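You operate a simulated robot arm through the tools that you are given. There is no shell and no other tool.

You are at the controls of a simulated robot arm. One attempt, no reset.

TASK
Clear the yellow lug to the green pad, crimp the blue lug once, rack it again.
Fine: back in its own well; no stroke on an empty crimper. Set down upright: what you pick out.

It is judged by the outcome, as a careful person would: the job done as asked, and still so three seconds after it is handed in. It fails if anything else is knocked over, pushed out of place, dropped, spilled or broken.

THE ROBOT
A 7-joint arm with a two-finger parallel gripper, fixed in place. Base frame: the origin is on the floor under the middle of its stand, x ahead of it, y to its left, z up; the work surface is at about z = 0.758. Readings come in m, rad, newtons and seconds.
With the tool pointing down near the work surface it reaches from about 0.2 to 0.68 m from the base axis. Its first joint turns from -1.152 to 1.152 rad. Payload 2.4 kg.
Tool frame: the origin (TCP) lies between the finger pads and is the grasp point; the fingertips stand 0.03 m ahead of it; z points along the fingers, y is the line along which they close. Largest opening 0.094 m; finger width 0.028, thickness 0.01; the body of the gripper, 0.05 by 0.096 m, starts 0.055 m behind the TCP.
Orientation is that of the tool frame in the base frame, as a unit quaternion [x, y, z, w]. With the fingers straight down and closing along the base's y, the tool's x points along the base's -x, its y along +y and its z along -z.

THE INTERFACE
- The arm moves only by the tool jog_arm. Its argument "targets" is a list of rows, each a list of 6 numbers: the shift along the tool's x, y, z in m, then the turn, a rotation vector about the tool's x, y, z in rad. In form: [[x, y, z, wx, wy, wz], ...]. A call has 1 to 20 rows; each row shifts and turns the commanded pose from where the row before left it, along the tool's axes as they then stand. "fingers" is the gripper command, from -1 (fully open) to 1 (shut), values between in proportion, set as the call begins (left out, the last holds). A row lasts 0.2 s, in which the tool goes at most 0.05 m and 0.15 rad; a call with a longer step from one row to the next is refused whole, and so is a gripper value outside its range. Where a pose cannot be reached the arm comes as near as it can. A force on the tool above 90 N (or 10 N above the force at the start of the call, whichever is more), or a blocked arm, ends the call early, and 0.2 s more pass. The fingers move at their own pace (about 0.153 m/s each) and stop on an object; they squeeze with about 21 N. The grip force told is the motor's: it shows also when the fingers shut on nothing. Time passes only in rows, and 0.2 s behind the last, so rows that do not move let the fingers close. It gives the time, the measured TCP pose, the force on the tool (base axes), the opening and the grip force at its end, in the units of the frame above (readings bear some noise), with the torque about the TCP (base axes, N m) and any sound that the robot's microphone picked up, and new pictures: "pictures" is both (left out), scene, wrist or none.
- Cameras (640 x 400 px; columns grow to the right, rows downward): "scene" is fixed at [0.0589, 0.5001, 1.4427]; the picture's right is [-0.45, -0.89, 0.00], its down [-0.51, 0.25, -0.82] and it looks along [0.74, -0.37, -0.57] (base axes); focal length 342 px, centre (320, 200). "wrist" rides on the gripper at [0.076, 0.014, -0.102] in the tool frame; the picture's right is [-0.18, 0.98, 0.00], its down [-0.75, -0.14, -0.64] and it looks along [-0.63, -0.12, 0.77] (tool axes); focal length 243 px, centre (320, 200). There is no depth. A picture from a camera that has moved, and an enlarged one, comes with that camera's place and axes in the base frame and with its lens.
- inspect(camera, box): a new picture of the part [left, top, right, bottom] of that camera's present view, enlarged. The clock stands still meanwhile.
- finish_job(): hands the job in; it is judged then, once.

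Places have to be worked out from the pictures, the camera data and where the tool is seen. Open the gripper and draw the arm clear of the work before you hand the job in, unless the task says otherwise.

The tools are called after "Call:" as name(argument=value, ...) on one line, values as JSON. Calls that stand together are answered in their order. jog_arm: Moves the arm, as the interface text tells. Its arguments: {"type":"object","properties":{"targets":{"type":"array","items":{"type":"array","items":{"type":"number"}}},"fingers":{"type":"number"},"pictures":{"type":"string","enum":["both","scene","wrist","none"]}},"required":["targets"]} The other tools are called the same way: inspect (camera, box) takes an enlarged picture of a part of a camera's view; finish_job () hands the job in.

At the start:

```text
time_s: 0.0
tool_pos: [0.4102, 0.1916, 1.1617]
orientation: [-0.001, 1.0, 0.001, 0.0]
ft_force: [0.4, -0.4, -0.3]
moment: [0.02, -0.01, -0.02]
gripper_width: 0.094
gripper_force: 0.0
```

scene: 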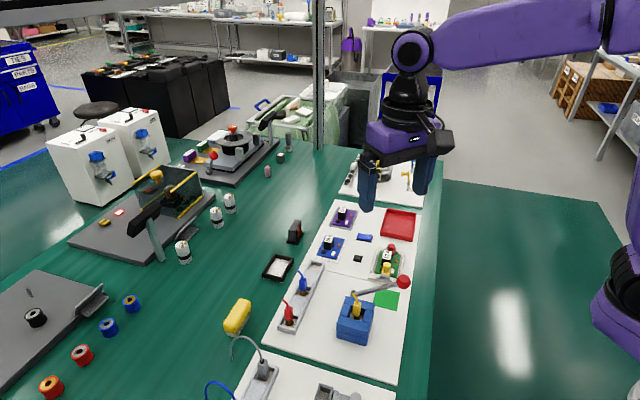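
wrist: 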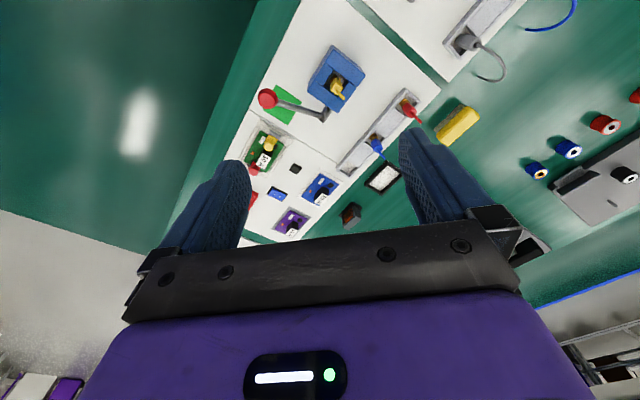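

I begin by looking closely at the crimper area and the lug rack in both cameras before moving anything.

Call:
inspect(camera="scene", box=[260, 240, 440, 360])

Call:
inspect(camera="wrist", box=[240, 30, 440, 160])

Call:
inspect(camera="scene", box=[320, 250, 420, 350])

Call:
inspect(camera="scene", box=[260, 250, 340, 340])

```text
3.33 times, centred on (350, 300) of scene
camera zoom: at [0.0589, 0.5001, 1.4427], right [-0.45, -0.89, 0.0], down [-0.51, 0.25, -0.82], along [0.74, -0.37, -0.57], focal length 1141 px, centre (220, -133)
```

zoom: 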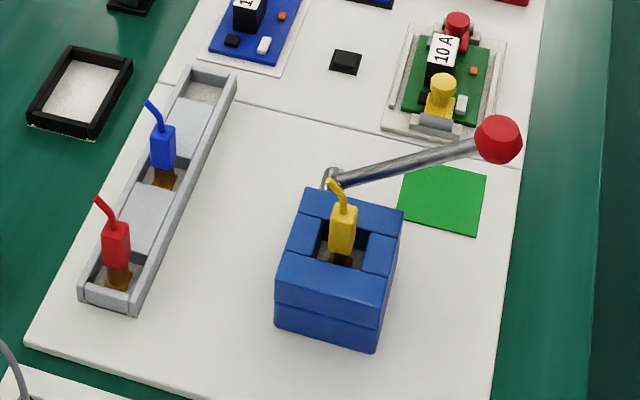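

```text
3.08 times, centred on (340, 95) of wrist
camera zoom: at [0.3343, 0.2065, 1.2619], right [0.18, 0.98, 0.0], down [0.75, -0.14, 0.64], along [0.63, -0.12, -0.77], focal length 746 px, centre (258, 523)
```

zoom: 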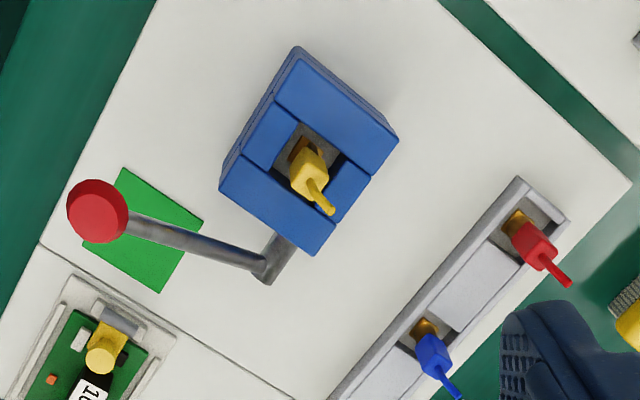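

```text
4.00 times, centred on (370, 300) of scene
camera zoom: at [0.0589, 0.5001, 1.4427], right [-0.45, -0.89, 0.0], down [-0.51, 0.25, -0.82], along [0.74, -0.37, -0.57], focal length 1370 px, centre (120, -200)
```

zoom: 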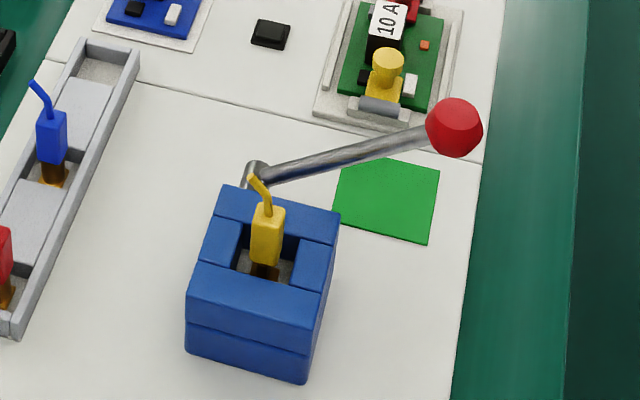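

```text
4.44 times, centred on (300, 295) of scene
camera zoom: at [0.0589, 0.5001, 1.4427], right [-0.45, -0.89, 0.0], down [-0.51, 0.25, -0.82], along [0.74, -0.37, -0.57], focal length 1522 px, centre (409, -222)
```

zoom: 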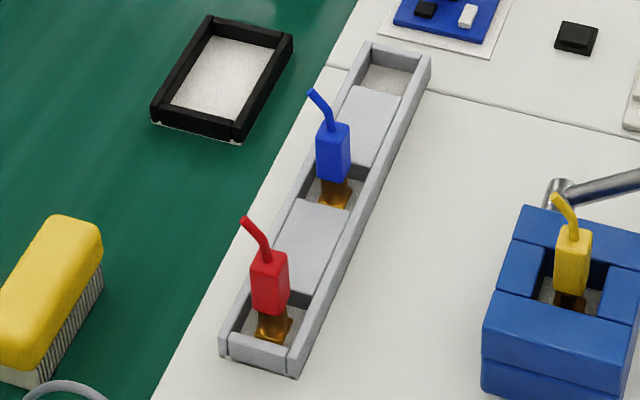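

The crimper's well holds the yellow lug at roughly (0.452, 0.214) with its block top near z≈0.844. The lever knob is near (0.440, 0.103, 0.863) and the pad centre near (0.485, 0.102). The blue lug is near (0.58, 0.285), and everything is turned about 45°. I'll hover over the crimper and yaw 45° so the fingers close along the box axis, then look again.

Call:
jog_arm(targets=[[-0.0083, 0.0045, 0.04, 0, 0, 0], [-0.0083, 0.0045, 0.04, 0, 0, 0], [-0.0083, 0.0045, 0.04, 0, 0, 0], [-0.0083, 0.0045, 0.04, 0, 0, 0], [-0.0083, 0.0045, 0.04, 0, 0, 0], [0, 0, 0, 0, 0, 0.1309], [0, 0, 0, 0, 0, 0.1309], [0, 0, 0, 0, 0, 0.1309], [0, 0, 0, 0, 0, 0.1309], [0, 0, 0, 0, 0, 0.1309], [0, 0, 0, 0, 0, 0.1309], [0, 0, 0, 0, 0, 0]], fingers=-1, pictures="both")

```text
time_s: 2.6
tool_pos: [0.4512, 0.2163, 0.9602]
orientation: [0.383, 0.924, 0.0, 0.0]
ft_force: [-0.4, 0.5, -0.1]
moment: [0.03, 0.0, -0.02]
gripper_width: 0.0941
gripper_force: 0.1
camera wrist: at [0.4083, 0.2789, 1.0618], right [0.83, 0.56, 0.0], down [0.43, -0.63, 0.64], along [0.36, -0.53, -0.77], focal length 243 px, centre (320, 200)
```

scene: 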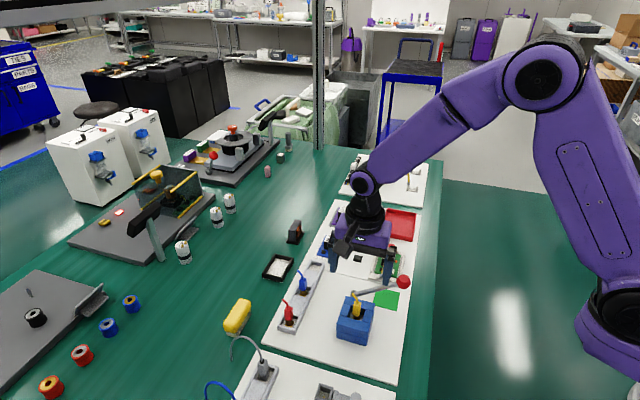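
wrist: 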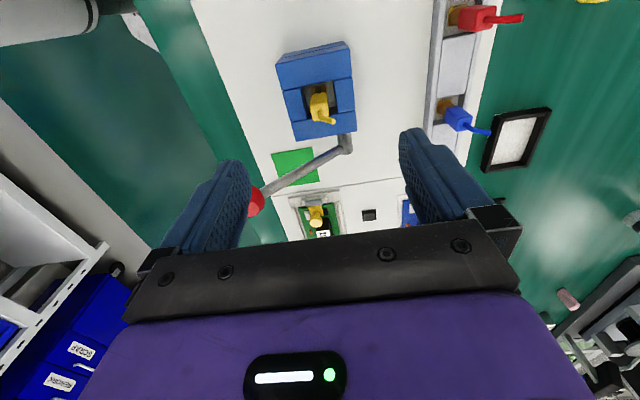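

The tool is now at yaw 45° over the crimper. I'll zoom in to measure the box, lug, lever and rack.

Call:
inspect(camera="wrist", box=[260, 30, 370, 150])

Call:
inspect(camera="wrist", box=[410, 0, 540, 150])

Call:
inspect(camera="wrist", box=[230, 100, 370, 240])

Call:
inspect(camera="scene", box=[320, 230, 440, 350])

```text
3.33 times, centred on (315, 90) of wrist
camera zoom: at [0.4083, 0.2789, 1.0618], right [0.83, 0.56, 0.0], down [0.43, -0.63, 0.64], along [0.36, -0.53, -0.77], focal length 809 px, centre (337, 567)
```

zoom: 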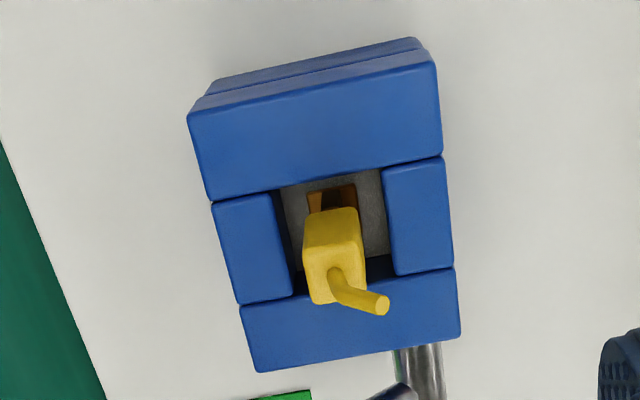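

```text
2.67 times, centred on (475, 75) of wrist
camera zoom: at [0.4083, 0.2789, 1.0618], right [0.83, 0.56, 0.0], down [0.43, -0.63, 0.64], along [0.36, -0.53, -0.77], focal length 647 px, centre (-93, 533)
```

zoom: 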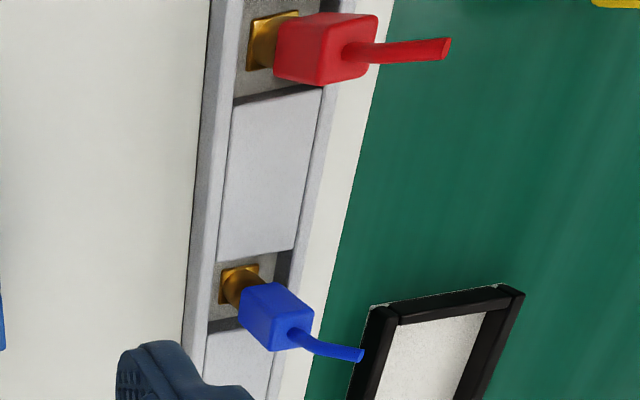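

```text
2.86 times, centred on (300, 170) of wrist
camera zoom: at [0.4083, 0.2789, 1.0618], right [0.83, 0.56, 0.0], down [0.43, -0.63, 0.64], along [0.36, -0.53, -0.77], focal length 693 px, centre (377, 286)
```

zoom: 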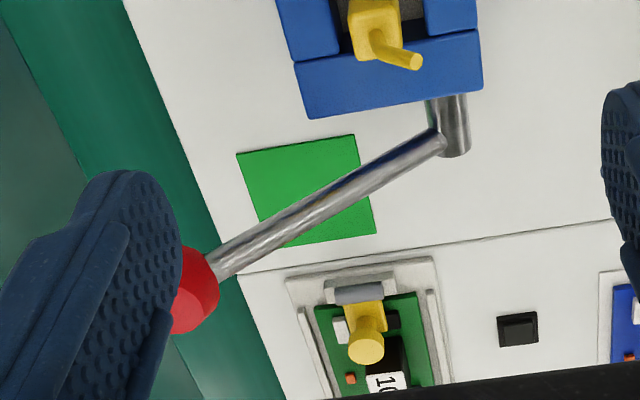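

```text
3.33 times, centred on (380, 290) of scene
camera zoom: at [0.0589, 0.5001, 1.4427], right [-0.45, -0.89, 0.0], down [-0.51, 0.25, -0.82], along [0.74, -0.37, -0.57], focal length 1141 px, centre (120, -100)
```

zoom: 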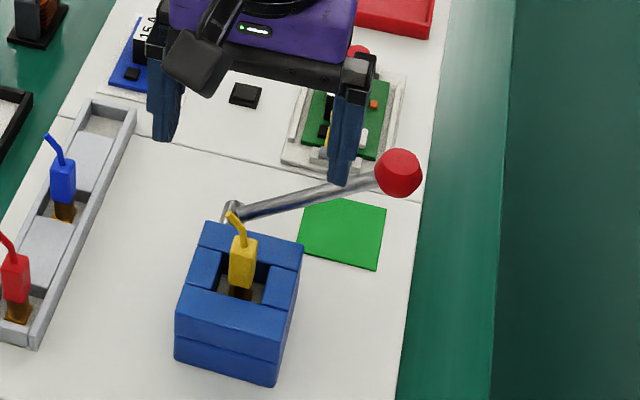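

The box is aligned with the tool. The well is about 33×32 mm, and the yellow block is about 16 mm square and nearly centred under the TCP. I'll descend so the fingertips stop just above the box top (~0.81), then look before closing.

Call:
jog_arm(targets=[[-0.0016, -0.0008, 0.028, 0, 0, 0], [0, 0, 0.028, 0, 0, 0], [0, 0, 0.028, 0, 0, 0], [0, 0, 0.026, 0, 0, 0], [0, 0, 0, 0, 0, 0]], fingers=-0.2, pictures="both")

```text
time_s: 3.8
tool_pos: [0.4519, 0.2128, 0.848]
orientation: [0.383, 0.924, 0.0, 0.0]
ft_force: [-0.1, 0.8, 0.6]
moment: [0.01, 0.01, -0.02]
gripper_width: 0.0564
gripper_force: 0.0
camera wrist: at [0.4085, 0.2767, 0.9511], right [0.83, 0.56, 0.0], down [0.43, -0.63, 0.64], along [0.36, -0.53, -0.77], focal length 243 px, centre (320, 200)
```

scene: 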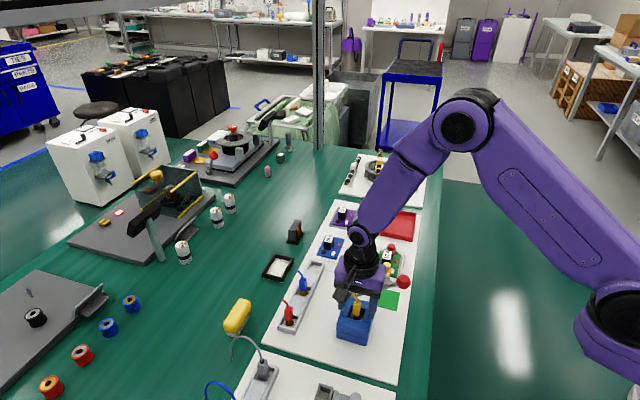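
wrist: 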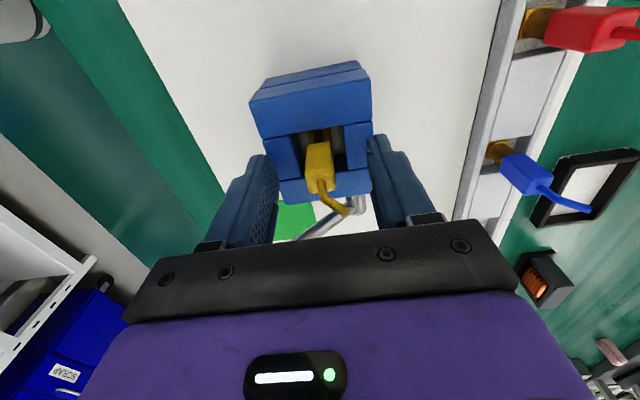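

Call:
inspect(camera="wrist", box=[230, 50, 430, 250])

Call:
inspect(camera="scene", box=[310, 260, 410, 350])

```text
2.00 times, centred on (330, 150) of wrist
camera zoom: at [0.4085, 0.2767, 0.9511], right [0.83, 0.56, 0.0], down [0.43, -0.63, 0.64], along [0.36, -0.53, -0.77], focal length 485 px, centre (300, 300)
```

zoom: 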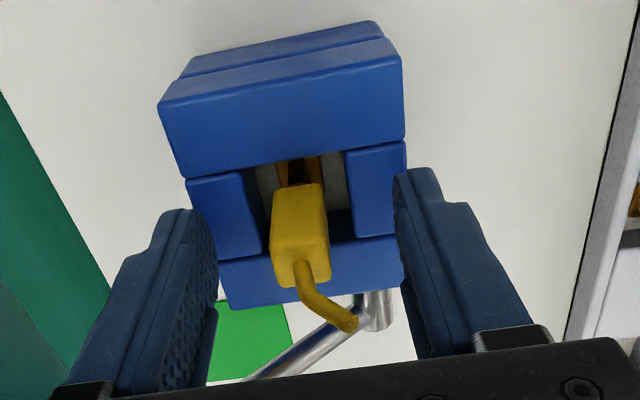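

```text
4.44 times, centred on (360, 305) of scene
camera zoom: at [0.0589, 0.5001, 1.4427], right [-0.45, -0.89, 0.0], down [-0.51, 0.25, -0.82], along [0.74, -0.37, -0.57], focal length 1522 px, centre (142, -267)
```

zoom: 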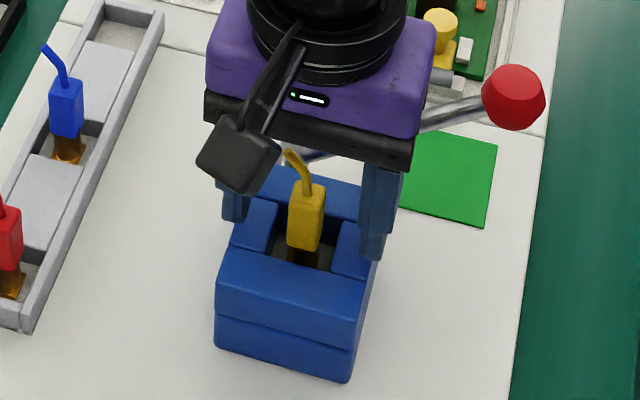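

The block top sits right at the TCP and the open fingers straddle it clear of the box. I'll close on the yellow block.

Call:
jog_arm(targets=[[0, 0, 0, 0, 0, 0], [0, 0, 0, 0, 0, 0], [0, 0, 0, 0, 0, 0]], fingers=1, pictures="both")

Call:
inspect(camera="wrist", box=[230, 50, 430, 250])

```text
time_s: 4.6
tool_pos: [0.4514, 0.213, 0.8496]
orientation: [0.383, 0.924, 0.0, 0.0]
ft_force: [0.1, -0.1, -0.5]
moment: [0.0, 0.02, 0.02]
gripper_width: 0.0149
gripper_force: 20.7
camera wrist: at [0.4085, 0.2766, 0.9514], right [0.83, 0.56, 0.0], down [0.43, -0.63, 0.64], along [0.36, -0.53, -0.77], focal length 243 px, centre (320, 200)
```

scene: 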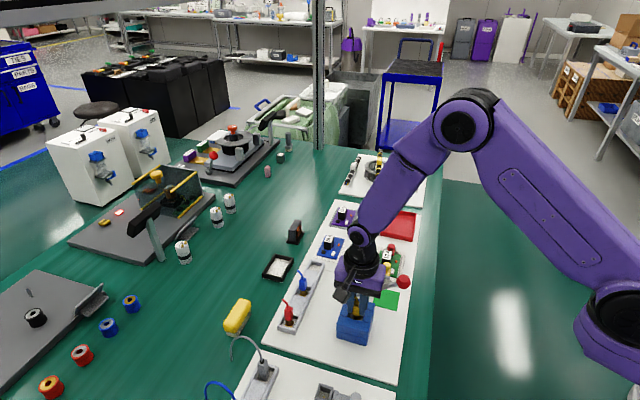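
wrist: 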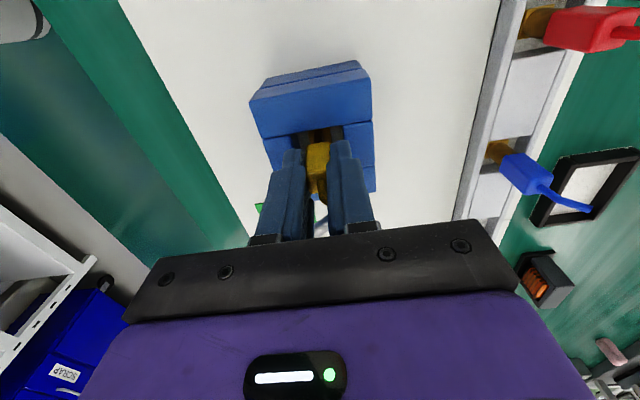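

```text
2.00 times, centred on (330, 150) of wrist
camera zoom: at [0.4085, 0.2766, 0.9514], right [0.83, 0.56, 0.0], down [0.43, -0.63, 0.64], along [0.36, -0.53, -0.77], focal length 485 px, centre (300, 300)
```

zoom: 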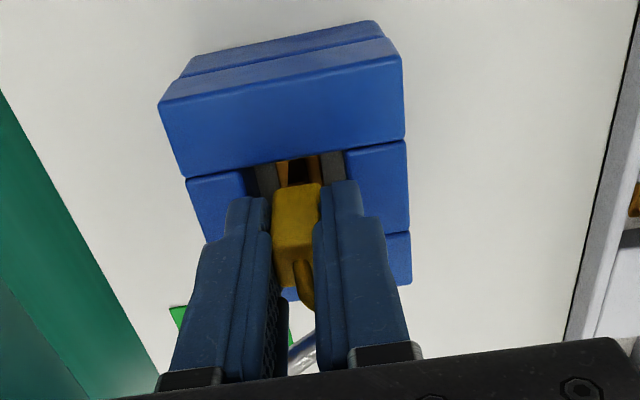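

It is gripped at 14.9 mm with no side force. I'll lift straight up 60 mm and check that the yellow lug comes cleanly.

Call:
jog_arm(targets=[[0, 0, -0.01, 0, 0, 0], [0, 0, -0.015, 0, 0, 0], [0, 0, -0.015, 0, 0, 0], [0, 0, -0.02, 0, 0, 0], [0, 0, -0.02, 0, 0, 0], [0, 0, 0, 0, 0, 0]], fingers=1, pictures="both")

Call:
inspect(camera="wrist", box=[230, 50, 430, 250])

Call:
inspect(camera="scene", box=[310, 230, 410, 340])

```text
time_s: 6.0
tool_pos: [0.4519, 0.2125, 0.9307]
orientation: [0.383, 0.924, 0.0, 0.0]
ft_force: [-0.1, 0.0, -0.5]
moment: [-0.02, 0.0, -0.01]
gripper_width: 0.0147
gripper_force: 21.2
camera wrist: at [0.4089, 0.2767, 1.0321], right [0.82, 0.57, 0.0], down [0.43, -0.63, 0.64], along [0.36, -0.53, -0.77], focal length 243 px, centre (320, 200)
```

scene: 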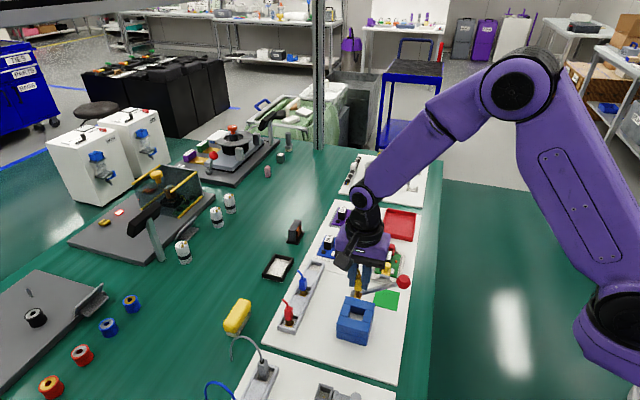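
wrist: 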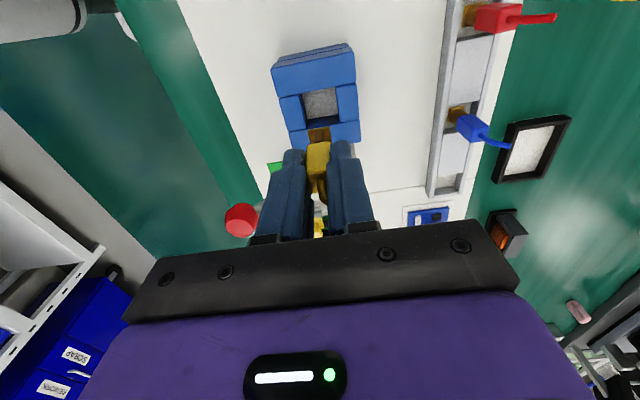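

```text
2.00 times, centred on (330, 150) of wrist
camera zoom: at [0.4089, 0.2767, 1.0321], right [0.82, 0.57, 0.0], down [0.43, -0.63, 0.64], along [0.36, -0.53, -0.77], focal length 485 px, centre (300, 300)
```

zoom: 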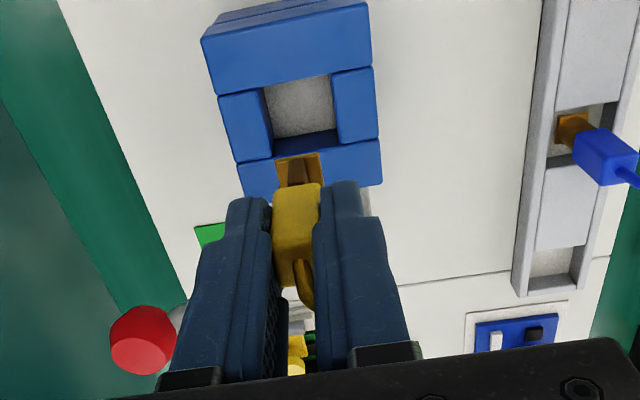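

```text
3.64 times, centred on (360, 285) of scene
camera zoom: at [0.0589, 0.5001, 1.4427], right [-0.45, -0.89, 0.0], down [-0.51, 0.25, -0.82], along [0.74, -0.37, -0.57], focal length 1245 px, centre (174, -109)
```

zoom: 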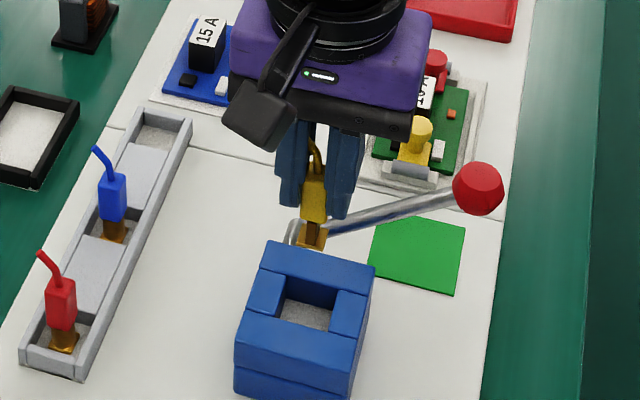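

The yellow lug is hanging upright with its bottom about 60–65 mm below the TCP. The pad's centre works out at (0.487, 0.102). I'll raise a little, carry the lug over the lever, and stop above the pad on the half farther from the lever.

Call:
jog_arm(targets=[[0, 0, -0.02, 0, 0, 0], [-0.0189, -0.0083, 0, 0, 0, 0], [-0.0189, -0.0083, 0, 0, 0, 0], [-0.0189, -0.0083, 0, 0, 0, 0], [-0.0189, -0.0083, 0, 0, 0, 0], [-0.0189, -0.0083, 0, 0, 0, 0], [-0.0189, -0.0086, 0, 0, 0, 0], [0, 0, 0, 0, 0, 0], [0, 0, 0, 0, 0, 0]], fingers=1, pictures="both")

Call:
inspect(camera="wrist", box=[200, 0, 440, 240])

Call:
inspect(camera="scene", box=[330, 200, 450, 340])

```text
time_s: 8.0
tool_pos: [0.4961, 0.0961, 0.9489]
orientation: [0.382, 0.924, 0.0, 0.0]
ft_force: [0.0, -0.2, -0.4]
moment: [-0.01, 0.0, -0.01]
gripper_width: 0.0148
gripper_force: 21.0
camera wrist: at [0.4536, 0.161, 1.0516], right [0.83, 0.56, 0.0], down [0.43, -0.63, 0.64], along [0.36, -0.53, -0.77], focal length 243 px, centre (320, 200)
```

scene: 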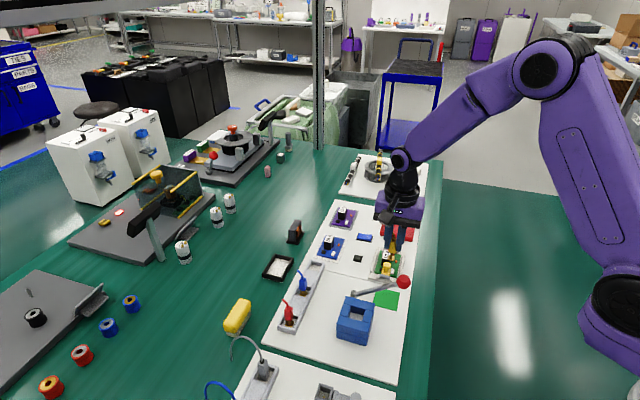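
wrist: 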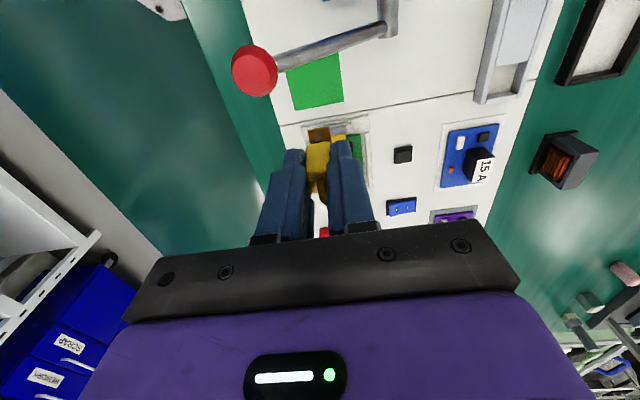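

```text
1.67 times, centred on (320, 120) of wrist
camera zoom: at [0.4536, 0.161, 1.0516], right [0.83, 0.56, 0.0], down [0.43, -0.63, 0.64], along [0.36, -0.53, -0.77], focal length 404 px, centre (320, 333)
```

zoom: 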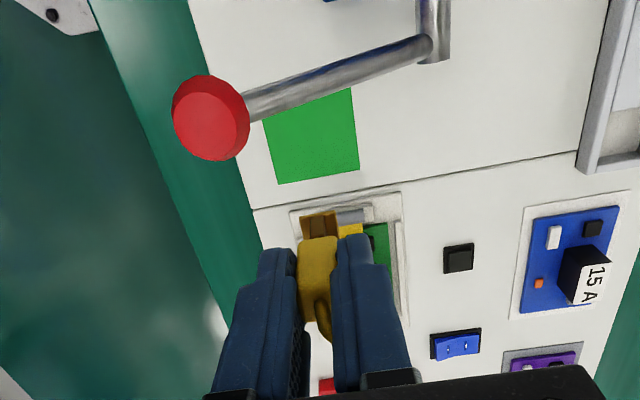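

```text
2.86 times, centred on (390, 270) of scene
camera zoom: at [0.0589, 0.5001, 1.4427], right [-0.45, -0.89, 0.0], down [-0.51, 0.25, -0.82], along [0.74, -0.37, -0.57], focal length 978 px, centre (120, 0)
```

zoom: 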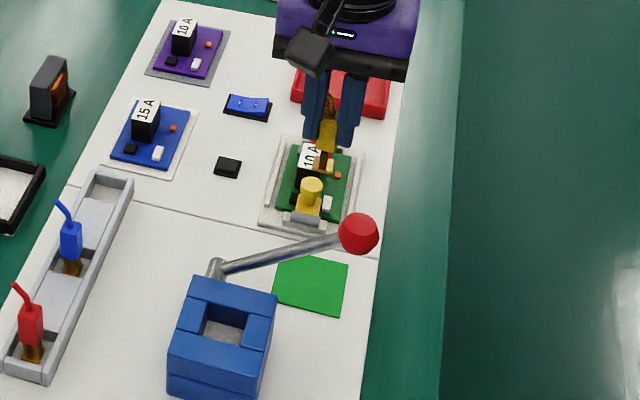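

The pad lies directly beneath the lug: the TCP is about 9 mm toward the far side and 5 mm along u from the pad centre, and the knob clears the gripper body. I'll lower to just above the pad.

Call:
jog_arm(targets=[[0, 0, 0.03, 0, 0, 0], [0, 0, 0.03, 0, 0, 0], [0, 0, 0.03, 0, 0, 0], [0, 0, 0.02, 0, 0, 0], [0, 0, 0.006, 0, 0, 0], [0, 0, 0, 0, 0, 0]], fingers=1, pictures="both")

Call:
inspect(camera="wrist", box=[200, 0, 440, 240])

Call:
inspect(camera="scene", box=[340, 230, 430, 330])

```text
time_s: 9.4
tool_pos: [0.4977, 0.0974, 0.8351]
orientation: [0.382, 0.924, 0.0, 0.001]
ft_force: [-1.0, -0.1, -0.3]
moment: [-0.01, 0.03, -0.02]
gripper_width: 0.0148
gripper_force: 21.0
camera wrist: at [0.4541, 0.1614, 0.9363], right [0.82, 0.57, 0.0], down [0.43, -0.63, 0.64], along [0.36, -0.53, -0.77], focal length 243 px, centre (320, 200)
```

scene: 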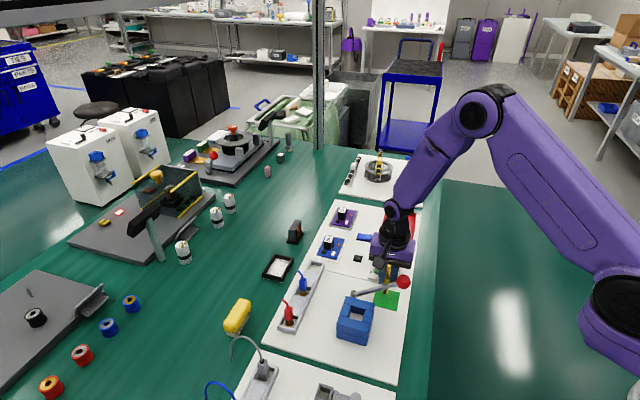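
wrist: 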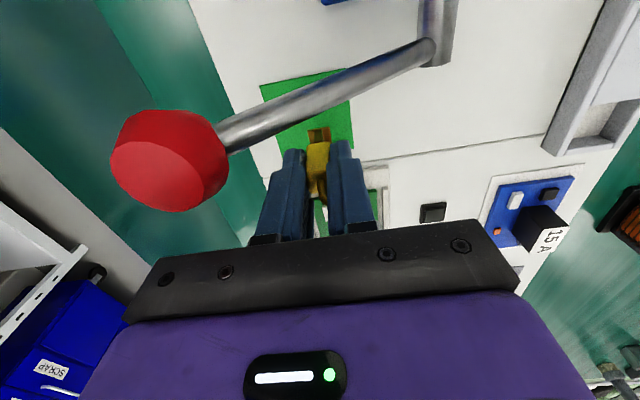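

```text
1.67 times, centred on (320, 120) of wrist
camera zoom: at [0.4541, 0.1614, 0.9363], right [0.82, 0.57, 0.0], down [0.43, -0.63, 0.64], along [0.36, -0.53, -0.77], focal length 404 px, centre (320, 333)
```

zoom: 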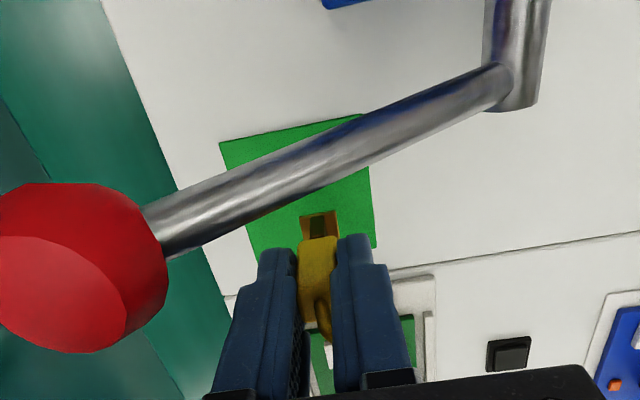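

```text
4.00 times, centred on (385, 280) of scene
camera zoom: at [0.0589, 0.5001, 1.4427], right [-0.45, -0.89, 0.0], down [-0.51, 0.25, -0.82], along [0.74, -0.37, -0.57], focal length 1370 px, centre (60, -120)
```

zoom: 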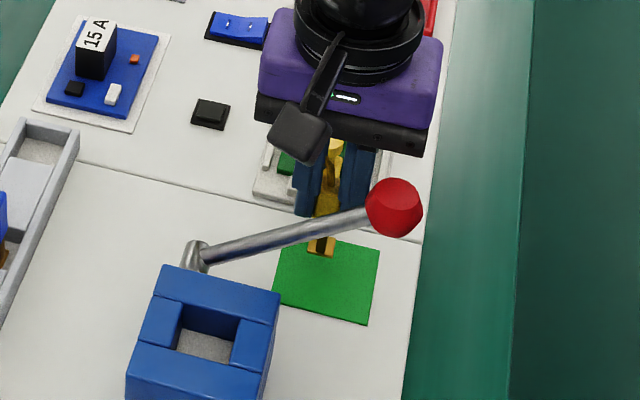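

The base looks a few millimetres above the green pad. I'll creep down in small steps and watch the force.

Call:
jog_arm(targets=[[0, 0, 0.002, 0, 0, 0], [0, 0, 0.002, 0, 0, 0], [0, 0, 0, 0, 0, 0]], fingers=1, pictures="none")

Call:
inspect(camera="scene", box=[360, 250, 410, 300])

Call:
inspect(camera="wrist", box=[270, 80, 370, 180])

```text
time_s: 10.2
tool_pos: [0.4966, 0.0977, 0.8308]
orientation: [0.383, 0.924, -0.001, 0.0]
ft_force: [-0.2, -0.3, 0.2]
moment: [0.01, -0.03, 0.02]
gripper_width: 0.0145
gripper_force: 20.6
```

```text
8.00 times, centred on (385, 275) of scene
camera zoom: at [0.0589, 0.5001, 1.4427], right [-0.45, -0.89, 0.0], down [-0.51, 0.25, -0.82], along [0.74, -0.37, -0.57], focal length 2739 px, centre (-200, -400)
```

zoom: 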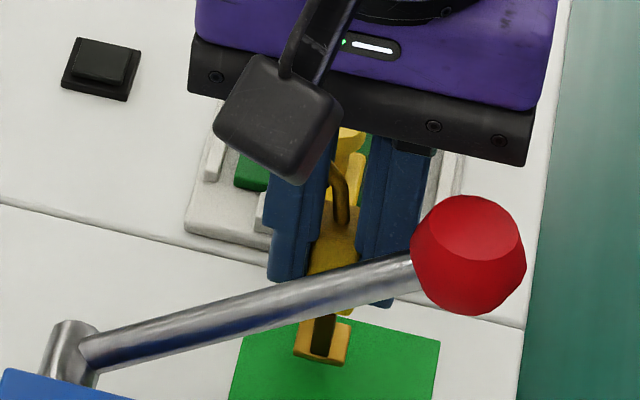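

```text
4.00 times, centred on (320, 130) of wrist
camera zoom: at [0.4539, 0.1613, 0.9322], right [0.83, 0.56, 0.0], down [0.43, -0.63, 0.64], along [0.36, -0.53, -0.77], focal length 970 px, centre (320, 480)
```

zoom: 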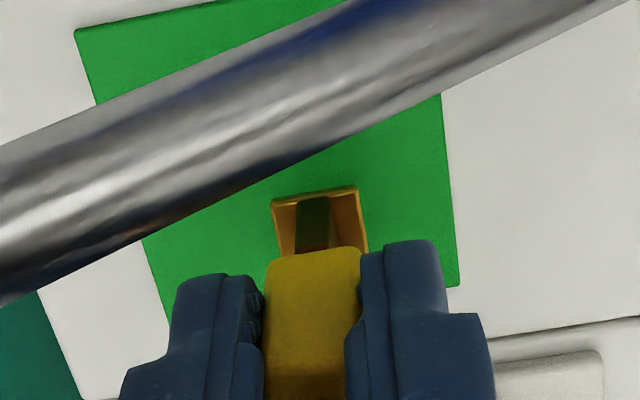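

There is still no contact, but the base looks within a few millimetres of the pad. I'll continue down in 1–1.5 mm steps.

Call:
jog_arm(targets=[[0, 0, 0.0015, 0, 0, 0], [0, 0, 0.0015, 0, 0, 0], [0, 0, 0, 0, 0, 0]], fingers=1, pictures="none")

Call:
inspect(camera="scene", box=[360, 250, 410, 300])

```text
time_s: 11.0
tool_pos: [0.4963, 0.0977, 0.8277]
orientation: [0.383, 0.924, 0.0, 0.0]
ft_force: [0.5, -0.9, 0.0]
moment: [-0.03, 0.02, -0.02]
gripper_width: 0.0148
gripper_force: 20.9
```

```text
8.00 times, centred on (385, 275) of scene
camera zoom: at [0.0589, 0.5001, 1.4427], right [-0.45, -0.89, 0.0], down [-0.51, 0.25, -0.82], along [0.74, -0.37, -0.57], focal length 2739 px, centre (-200, -400)
```

zoom: 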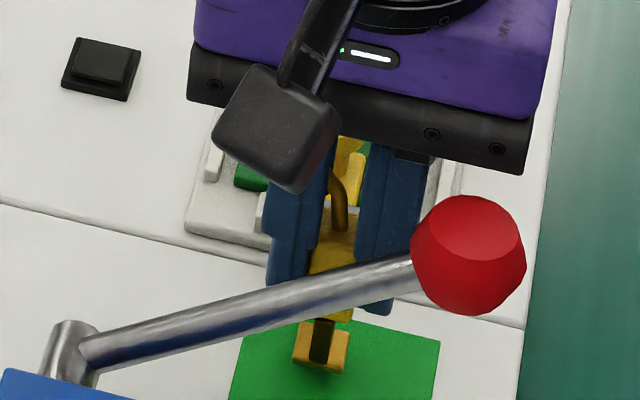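

There is still no contact force. I'll keep creeping down.

Call:
jog_arm(targets=[[0, 0, 0.001, 0, 0, 0], [0, 0, 0.001, 0, 0, 0], [0, 0, 0, 0, 0, 0]], fingers=1, pictures="none")

Call:
inspect(camera="wrist", box=[270, 80, 370, 180])

```text
time_s: 11.8
tool_pos: [0.4973, 0.0974, 0.8248]
orientation: [0.383, 0.924, 0.0, 0.001]
ft_force: [-0.1, 0.4, 0.3]
moment: [0.02, 0.01, 0.0]
gripper_width: 0.0147
gripper_force: 21.0
```

```text
4.00 times, centred on (320, 130) of wrist
camera zoom: at [0.4537, 0.1614, 0.9269], right [0.83, 0.56, 0.0], down [0.43, -0.63, 0.64], along [0.36, -0.53, -0.77], focal length 970 px, centre (320, 480)
```

zoom: 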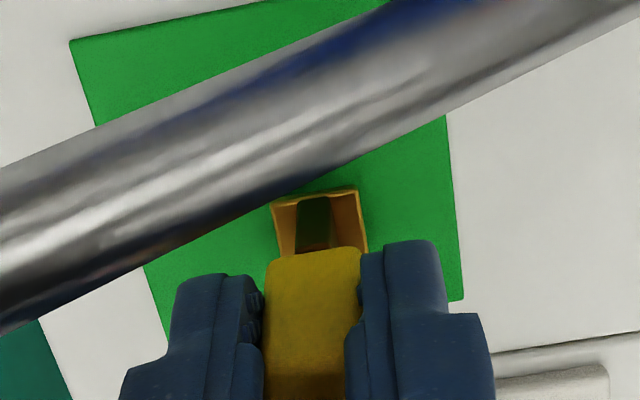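

Still free of contact, so I continue in 1 mm steps.

Call:
jog_arm(targets=[[0, 0, 0.001, 0, 0, 0], [0, 0, 0.001, 0, 0, 0], [0, 0, 0, 0, 0, 0]], fingers=1, pictures="none")

Call:
inspect(camera="scene", box=[360, 250, 410, 300])

```text
time_s: 12.6
tool_pos: [0.4977, 0.0988, 0.8249]
orientation: [0.382, 0.924, 0.001, -0.001]
ft_force: [-0.1, 0.1, -0.8]
moment: [0.0, 0.01, -0.02]
gripper_width: 0.0147
gripper_force: 21.2
```

```text
8.00 times, centred on (385, 275) of scene
camera zoom: at [0.0589, 0.5001, 1.4427], right [-0.45, -0.89, 0.0], down [-0.51, 0.25, -0.82], along [0.74, -0.37, -0.57], focal length 2739 px, centre (-200, -400)
```

zoom: 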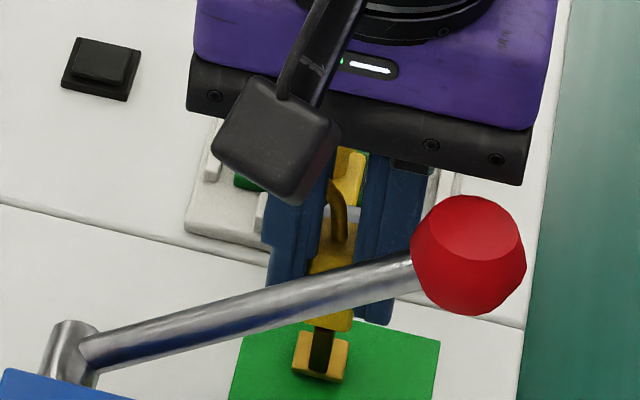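

No contact yet, so I continue with small steps.

Call:
jog_arm(targets=[[0, 0, 0.001, 0, 0, 0], [0, 0, 0.001, 0, 0, 0], [0, 0, 0, 0, 0, 0]], fingers=1, pictures="none")

Call:
inspect(camera="scene", box=[370, 270, 400, 300])

Call:
inspect(camera="wrist", box=[270, 80, 370, 180])

```text
time_s: 13.4
tool_pos: [0.4967, 0.0977, 0.8216]
orientation: [0.383, 0.924, 0.0, 0.0]
ft_force: [-1.0, -0.8, 3.2]
moment: [-0.02, 0.02, 0.0]
gripper_width: 0.0146
gripper_force: 21.5
```

```text
13.33 times, centred on (385, 285) of scene
camera zoom: at [0.0589, 0.5, 1.4427], right [-0.45, -0.89, 0.0], down [-0.51, 0.25, -0.82], along [0.74, -0.37, -0.57], focal length 4565 px, centre (-547, -933)
```

zoom: 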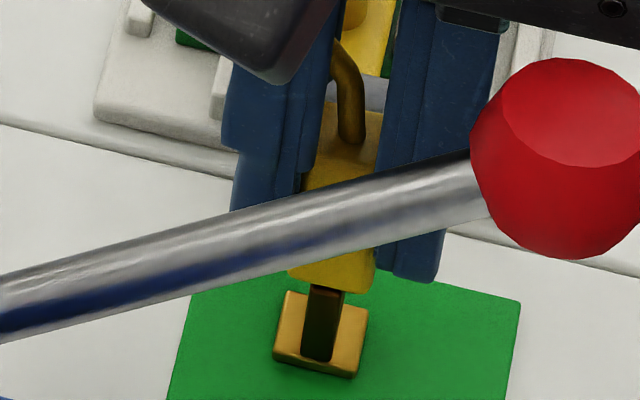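

```text
4.00 times, centred on (320, 130) of wrist
camera zoom: at [0.4535, 0.1612, 0.9232], right [0.83, 0.56, 0.0], down [0.43, -0.63, 0.64], along [0.36, -0.53, -0.77], focal length 970 px, centre (320, 480)
```

zoom: 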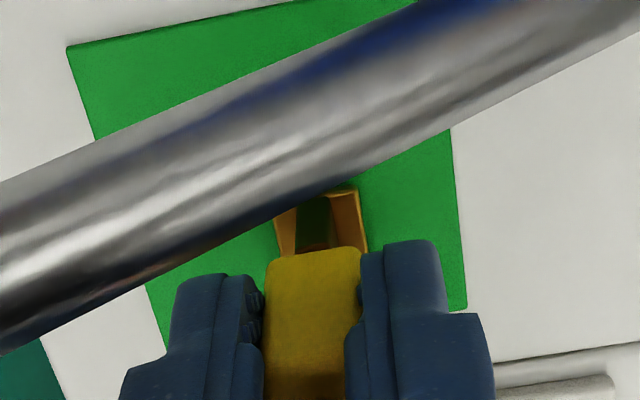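

There is +3 N on the tool, so the base is resting on the pad at TCP z≈0.8215. I'll open the fingers moderately and let it settle before rising.

Call:
jog_arm(targets=[[0, 0, 0, 0, 0, 0], [0, 0, 0, 0, 0, 0], [0, 0, 0, 0, 0, 0]], fingers=0.25, pictures="both")

Call:
inspect(camera="scene", box=[360, 250, 410, 300])

Call:
inspect(camera="wrist", box=[230, 60, 410, 240])

```text
time_s: 14.2
tool_pos: [0.4968, 0.0975, 0.8213]
orientation: [0.383, 0.924, 0.0, 0.0]
ft_force: [0.0, 0.4, 0.6]
moment: [-0.01, 0.03, 0.04]
gripper_width: 0.0354
gripper_force: 0.2
camera wrist: at [0.4535, 0.1613, 0.9232], right [0.83, 0.56, 0.0], down [0.43, -0.63, 0.64], along [0.36, -0.53, -0.77], focal length 243 px, centre (320, 200)
```

scene: 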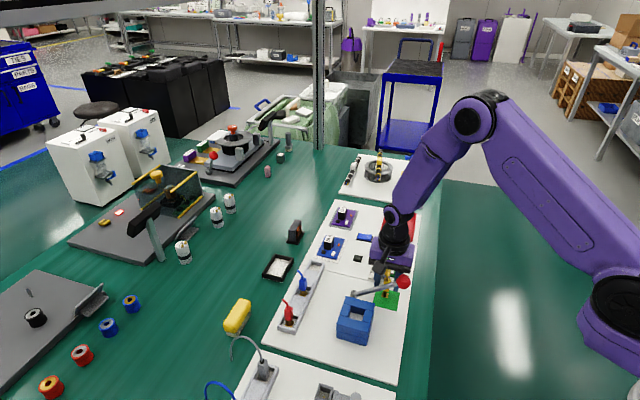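
wrist: 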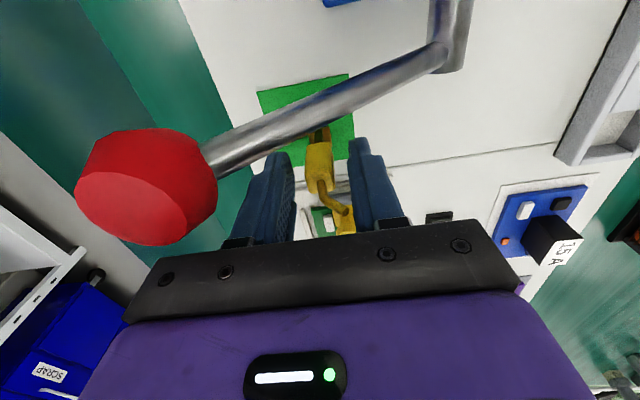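

```text
8.00 times, centred on (385, 275) of scene
camera zoom: at [0.0589, 0.5001, 1.4427], right [-0.45, -0.89, 0.0], down [-0.51, 0.25, -0.82], along [0.74, -0.37, -0.57], focal length 2739 px, centre (-200, -400)
```

zoom: 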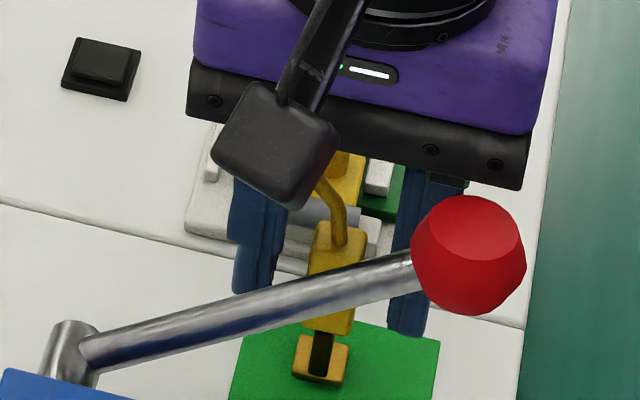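

```text
2.22 times, centred on (320, 150) of wrist
camera zoom: at [0.4535, 0.1613, 0.9232], right [0.83, 0.56, 0.0], down [0.43, -0.63, 0.64], along [0.36, -0.53, -0.77], focal length 539 px, centre (320, 311)
```

zoom: 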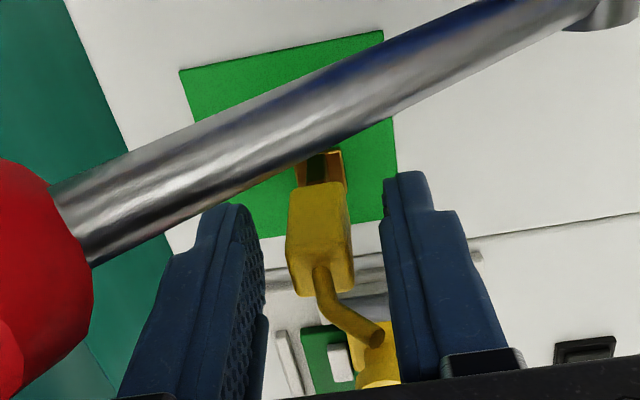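

Yellow stands upright on the pad with the fingers clear on both sides. I'll rise straight up slowly at first and check that it stays put.

Call:
jog_arm(targets=[[0, 0, -0.01, 0, 0, 0], [0, 0, -0.015, 0, 0, 0], [0, 0, -0.02, 0, 0, 0], [0, 0, -0.03, 0, 0, 0], [0, 0, -0.03, 0, 0, 0], [0, 0, -0.03, 0, 0, 0], [0, 0, 0, 0, 0, 0]], fingers=0.25, pictures="both")

Call:
inspect(camera="scene", box=[340, 240, 430, 330])

Call:
inspect(camera="wrist", box=[200, 0, 400, 200])

```text
time_s: 15.8
tool_pos: [0.4967, 0.0977, 0.9569]
orientation: [0.383, 0.924, 0.0, -0.001]
ft_force: [-0.3, 0.4, -0.6]
moment: [0.0, -0.01, -0.01]
gripper_width: 0.0354
gripper_force: 0.1
camera wrist: at [0.4537, 0.1617, 1.0582], right [0.83, 0.56, 0.0], down [0.43, -0.63, 0.64], along [0.36, -0.53, -0.77], focal length 243 px, centre (320, 200)
```

scene: 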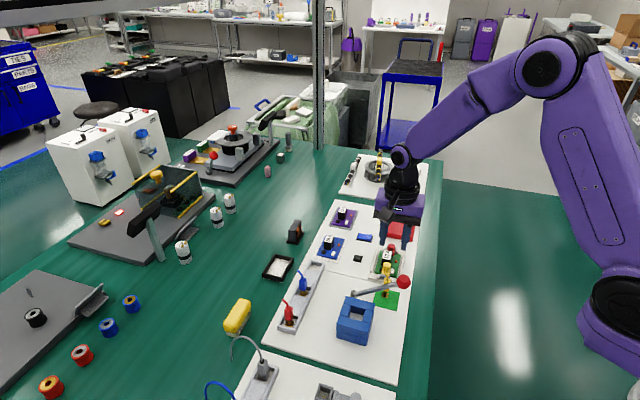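
wrist: 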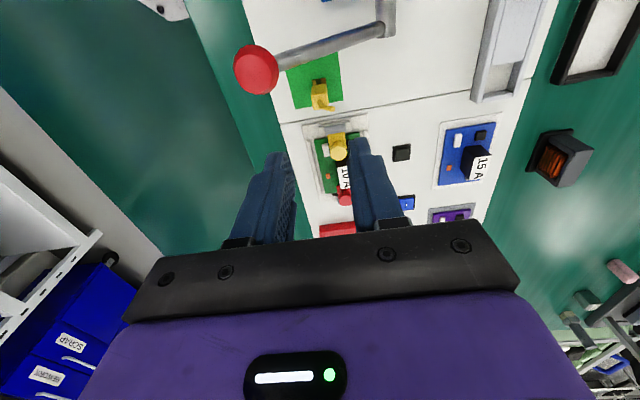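

```text
4.44 times, centred on (385, 285) of scene
camera zoom: at [0.0589, 0.5001, 1.4427], right [-0.45, -0.89, 0.0], down [-0.51, 0.25, -0.82], along [0.74, -0.37, -0.57], focal length 1522 px, centre (31, -178)
```

zoom: 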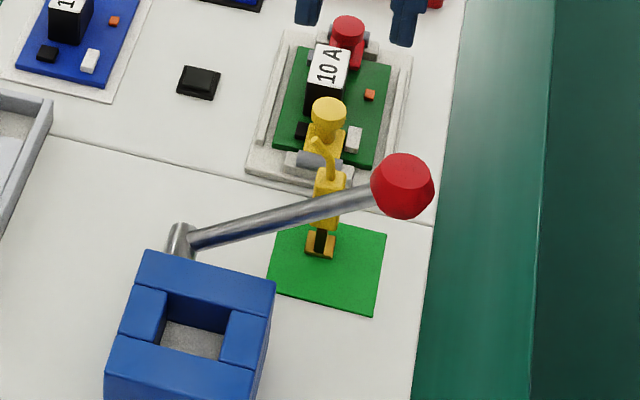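

```text
2.00 times, centred on (300, 100) of wrist
camera zoom: at [0.4537, 0.1617, 1.0582], right [0.83, 0.56, 0.0], down [0.43, -0.63, 0.64], along [0.36, -0.53, -0.77], focal length 485 px, centre (360, 400)
```

zoom: 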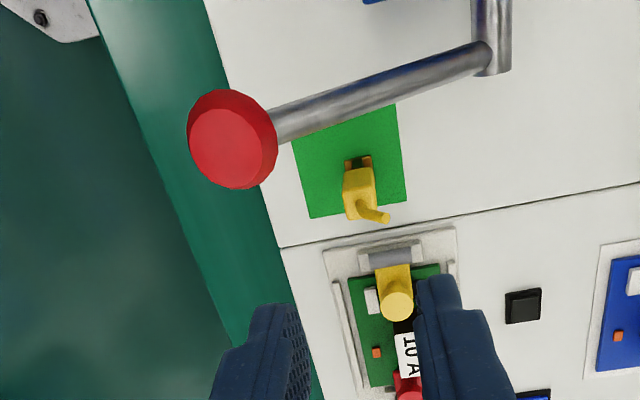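

Yellow is standing upright on the green pad. Next I'll travel over to the blue lug in the rack (about 0.582, 0.284) at safe height, keeping the same yaw.

Call:
jog_arm(targets=[[0.0119, 0.032, 0, 0, 0, 0], [0.0119, 0.032, 0, 0, 0, 0], [0.0119, 0.032, 0, 0, 0, 0], [0.0119, 0.032, 0, 0, 0, 0], [0.0119, 0.032, 0, 0, 0, 0], [0.0119, 0.032, 0, 0, 0, 0], [0, 0, 0.02, 0, 0, 0], [0, 0, 0, 0, 0, 0]], fingers=-0.2, pictures="both")

Call:
inspect(camera="wrist", box=[260, 20, 380, 150])

Call:
inspect(camera="scene", box=[250, 220, 370, 340])

```text
time_s: 17.6
tool_pos: [0.5827, 0.2834, 0.9367]
orientation: [0.382, 0.924, 0.0, 0.0]
ft_force: [0.7, 0.8, -0.9]
moment: [-0.01, -0.03, 0.01]
gripper_width: 0.0564
gripper_force: 0.0
camera wrist: at [0.5399, 0.3478, 1.0382], right [0.83, 0.56, 0.0], down [0.43, -0.63, 0.64], along [0.36, -0.53, -0.77], focal length 243 px, centre (320, 200)
```

scene: 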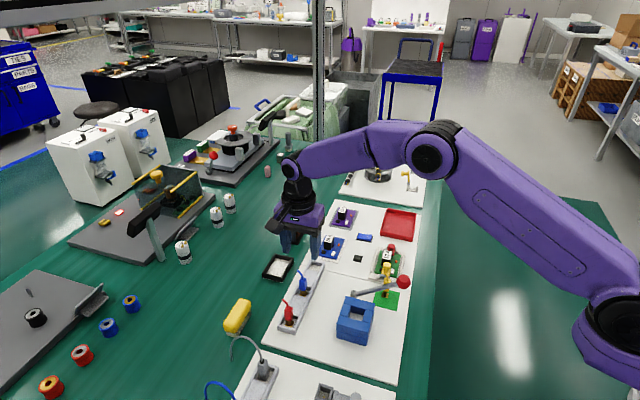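
wrist: 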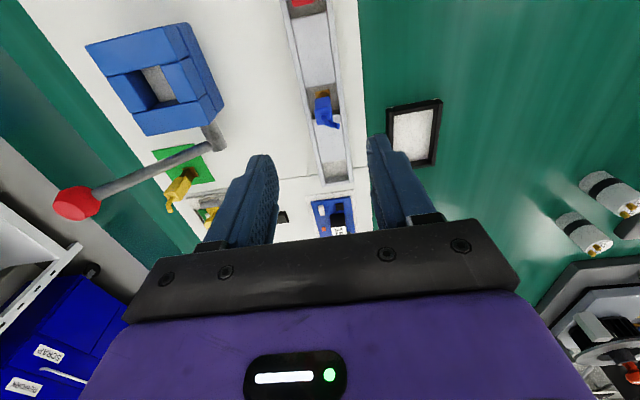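

```text
3.08 times, centred on (320, 85) of wrist
camera zoom: at [0.5399, 0.3478, 1.0382], right [0.83, 0.56, 0.0], down [0.43, -0.63, 0.64], along [0.36, -0.53, -0.77], focal length 746 px, centre (320, 554)
```

zoom: 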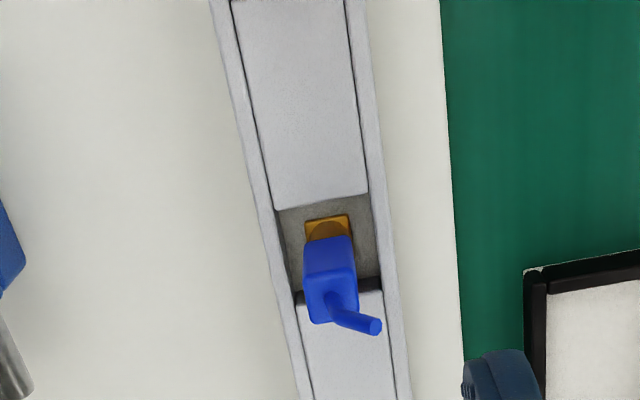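

```text
3.33 times, centred on (310, 280) of scene
camera zoom: at [0.0589, 0.5001, 1.4427], right [-0.45, -0.89, 0.0], down [-0.51, 0.25, -0.82], along [0.74, -0.37, -0.57], focal length 1141 px, centre (353, -67)
```

zoom: 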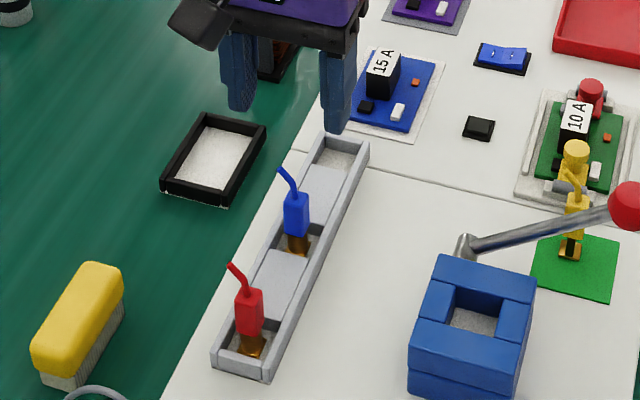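

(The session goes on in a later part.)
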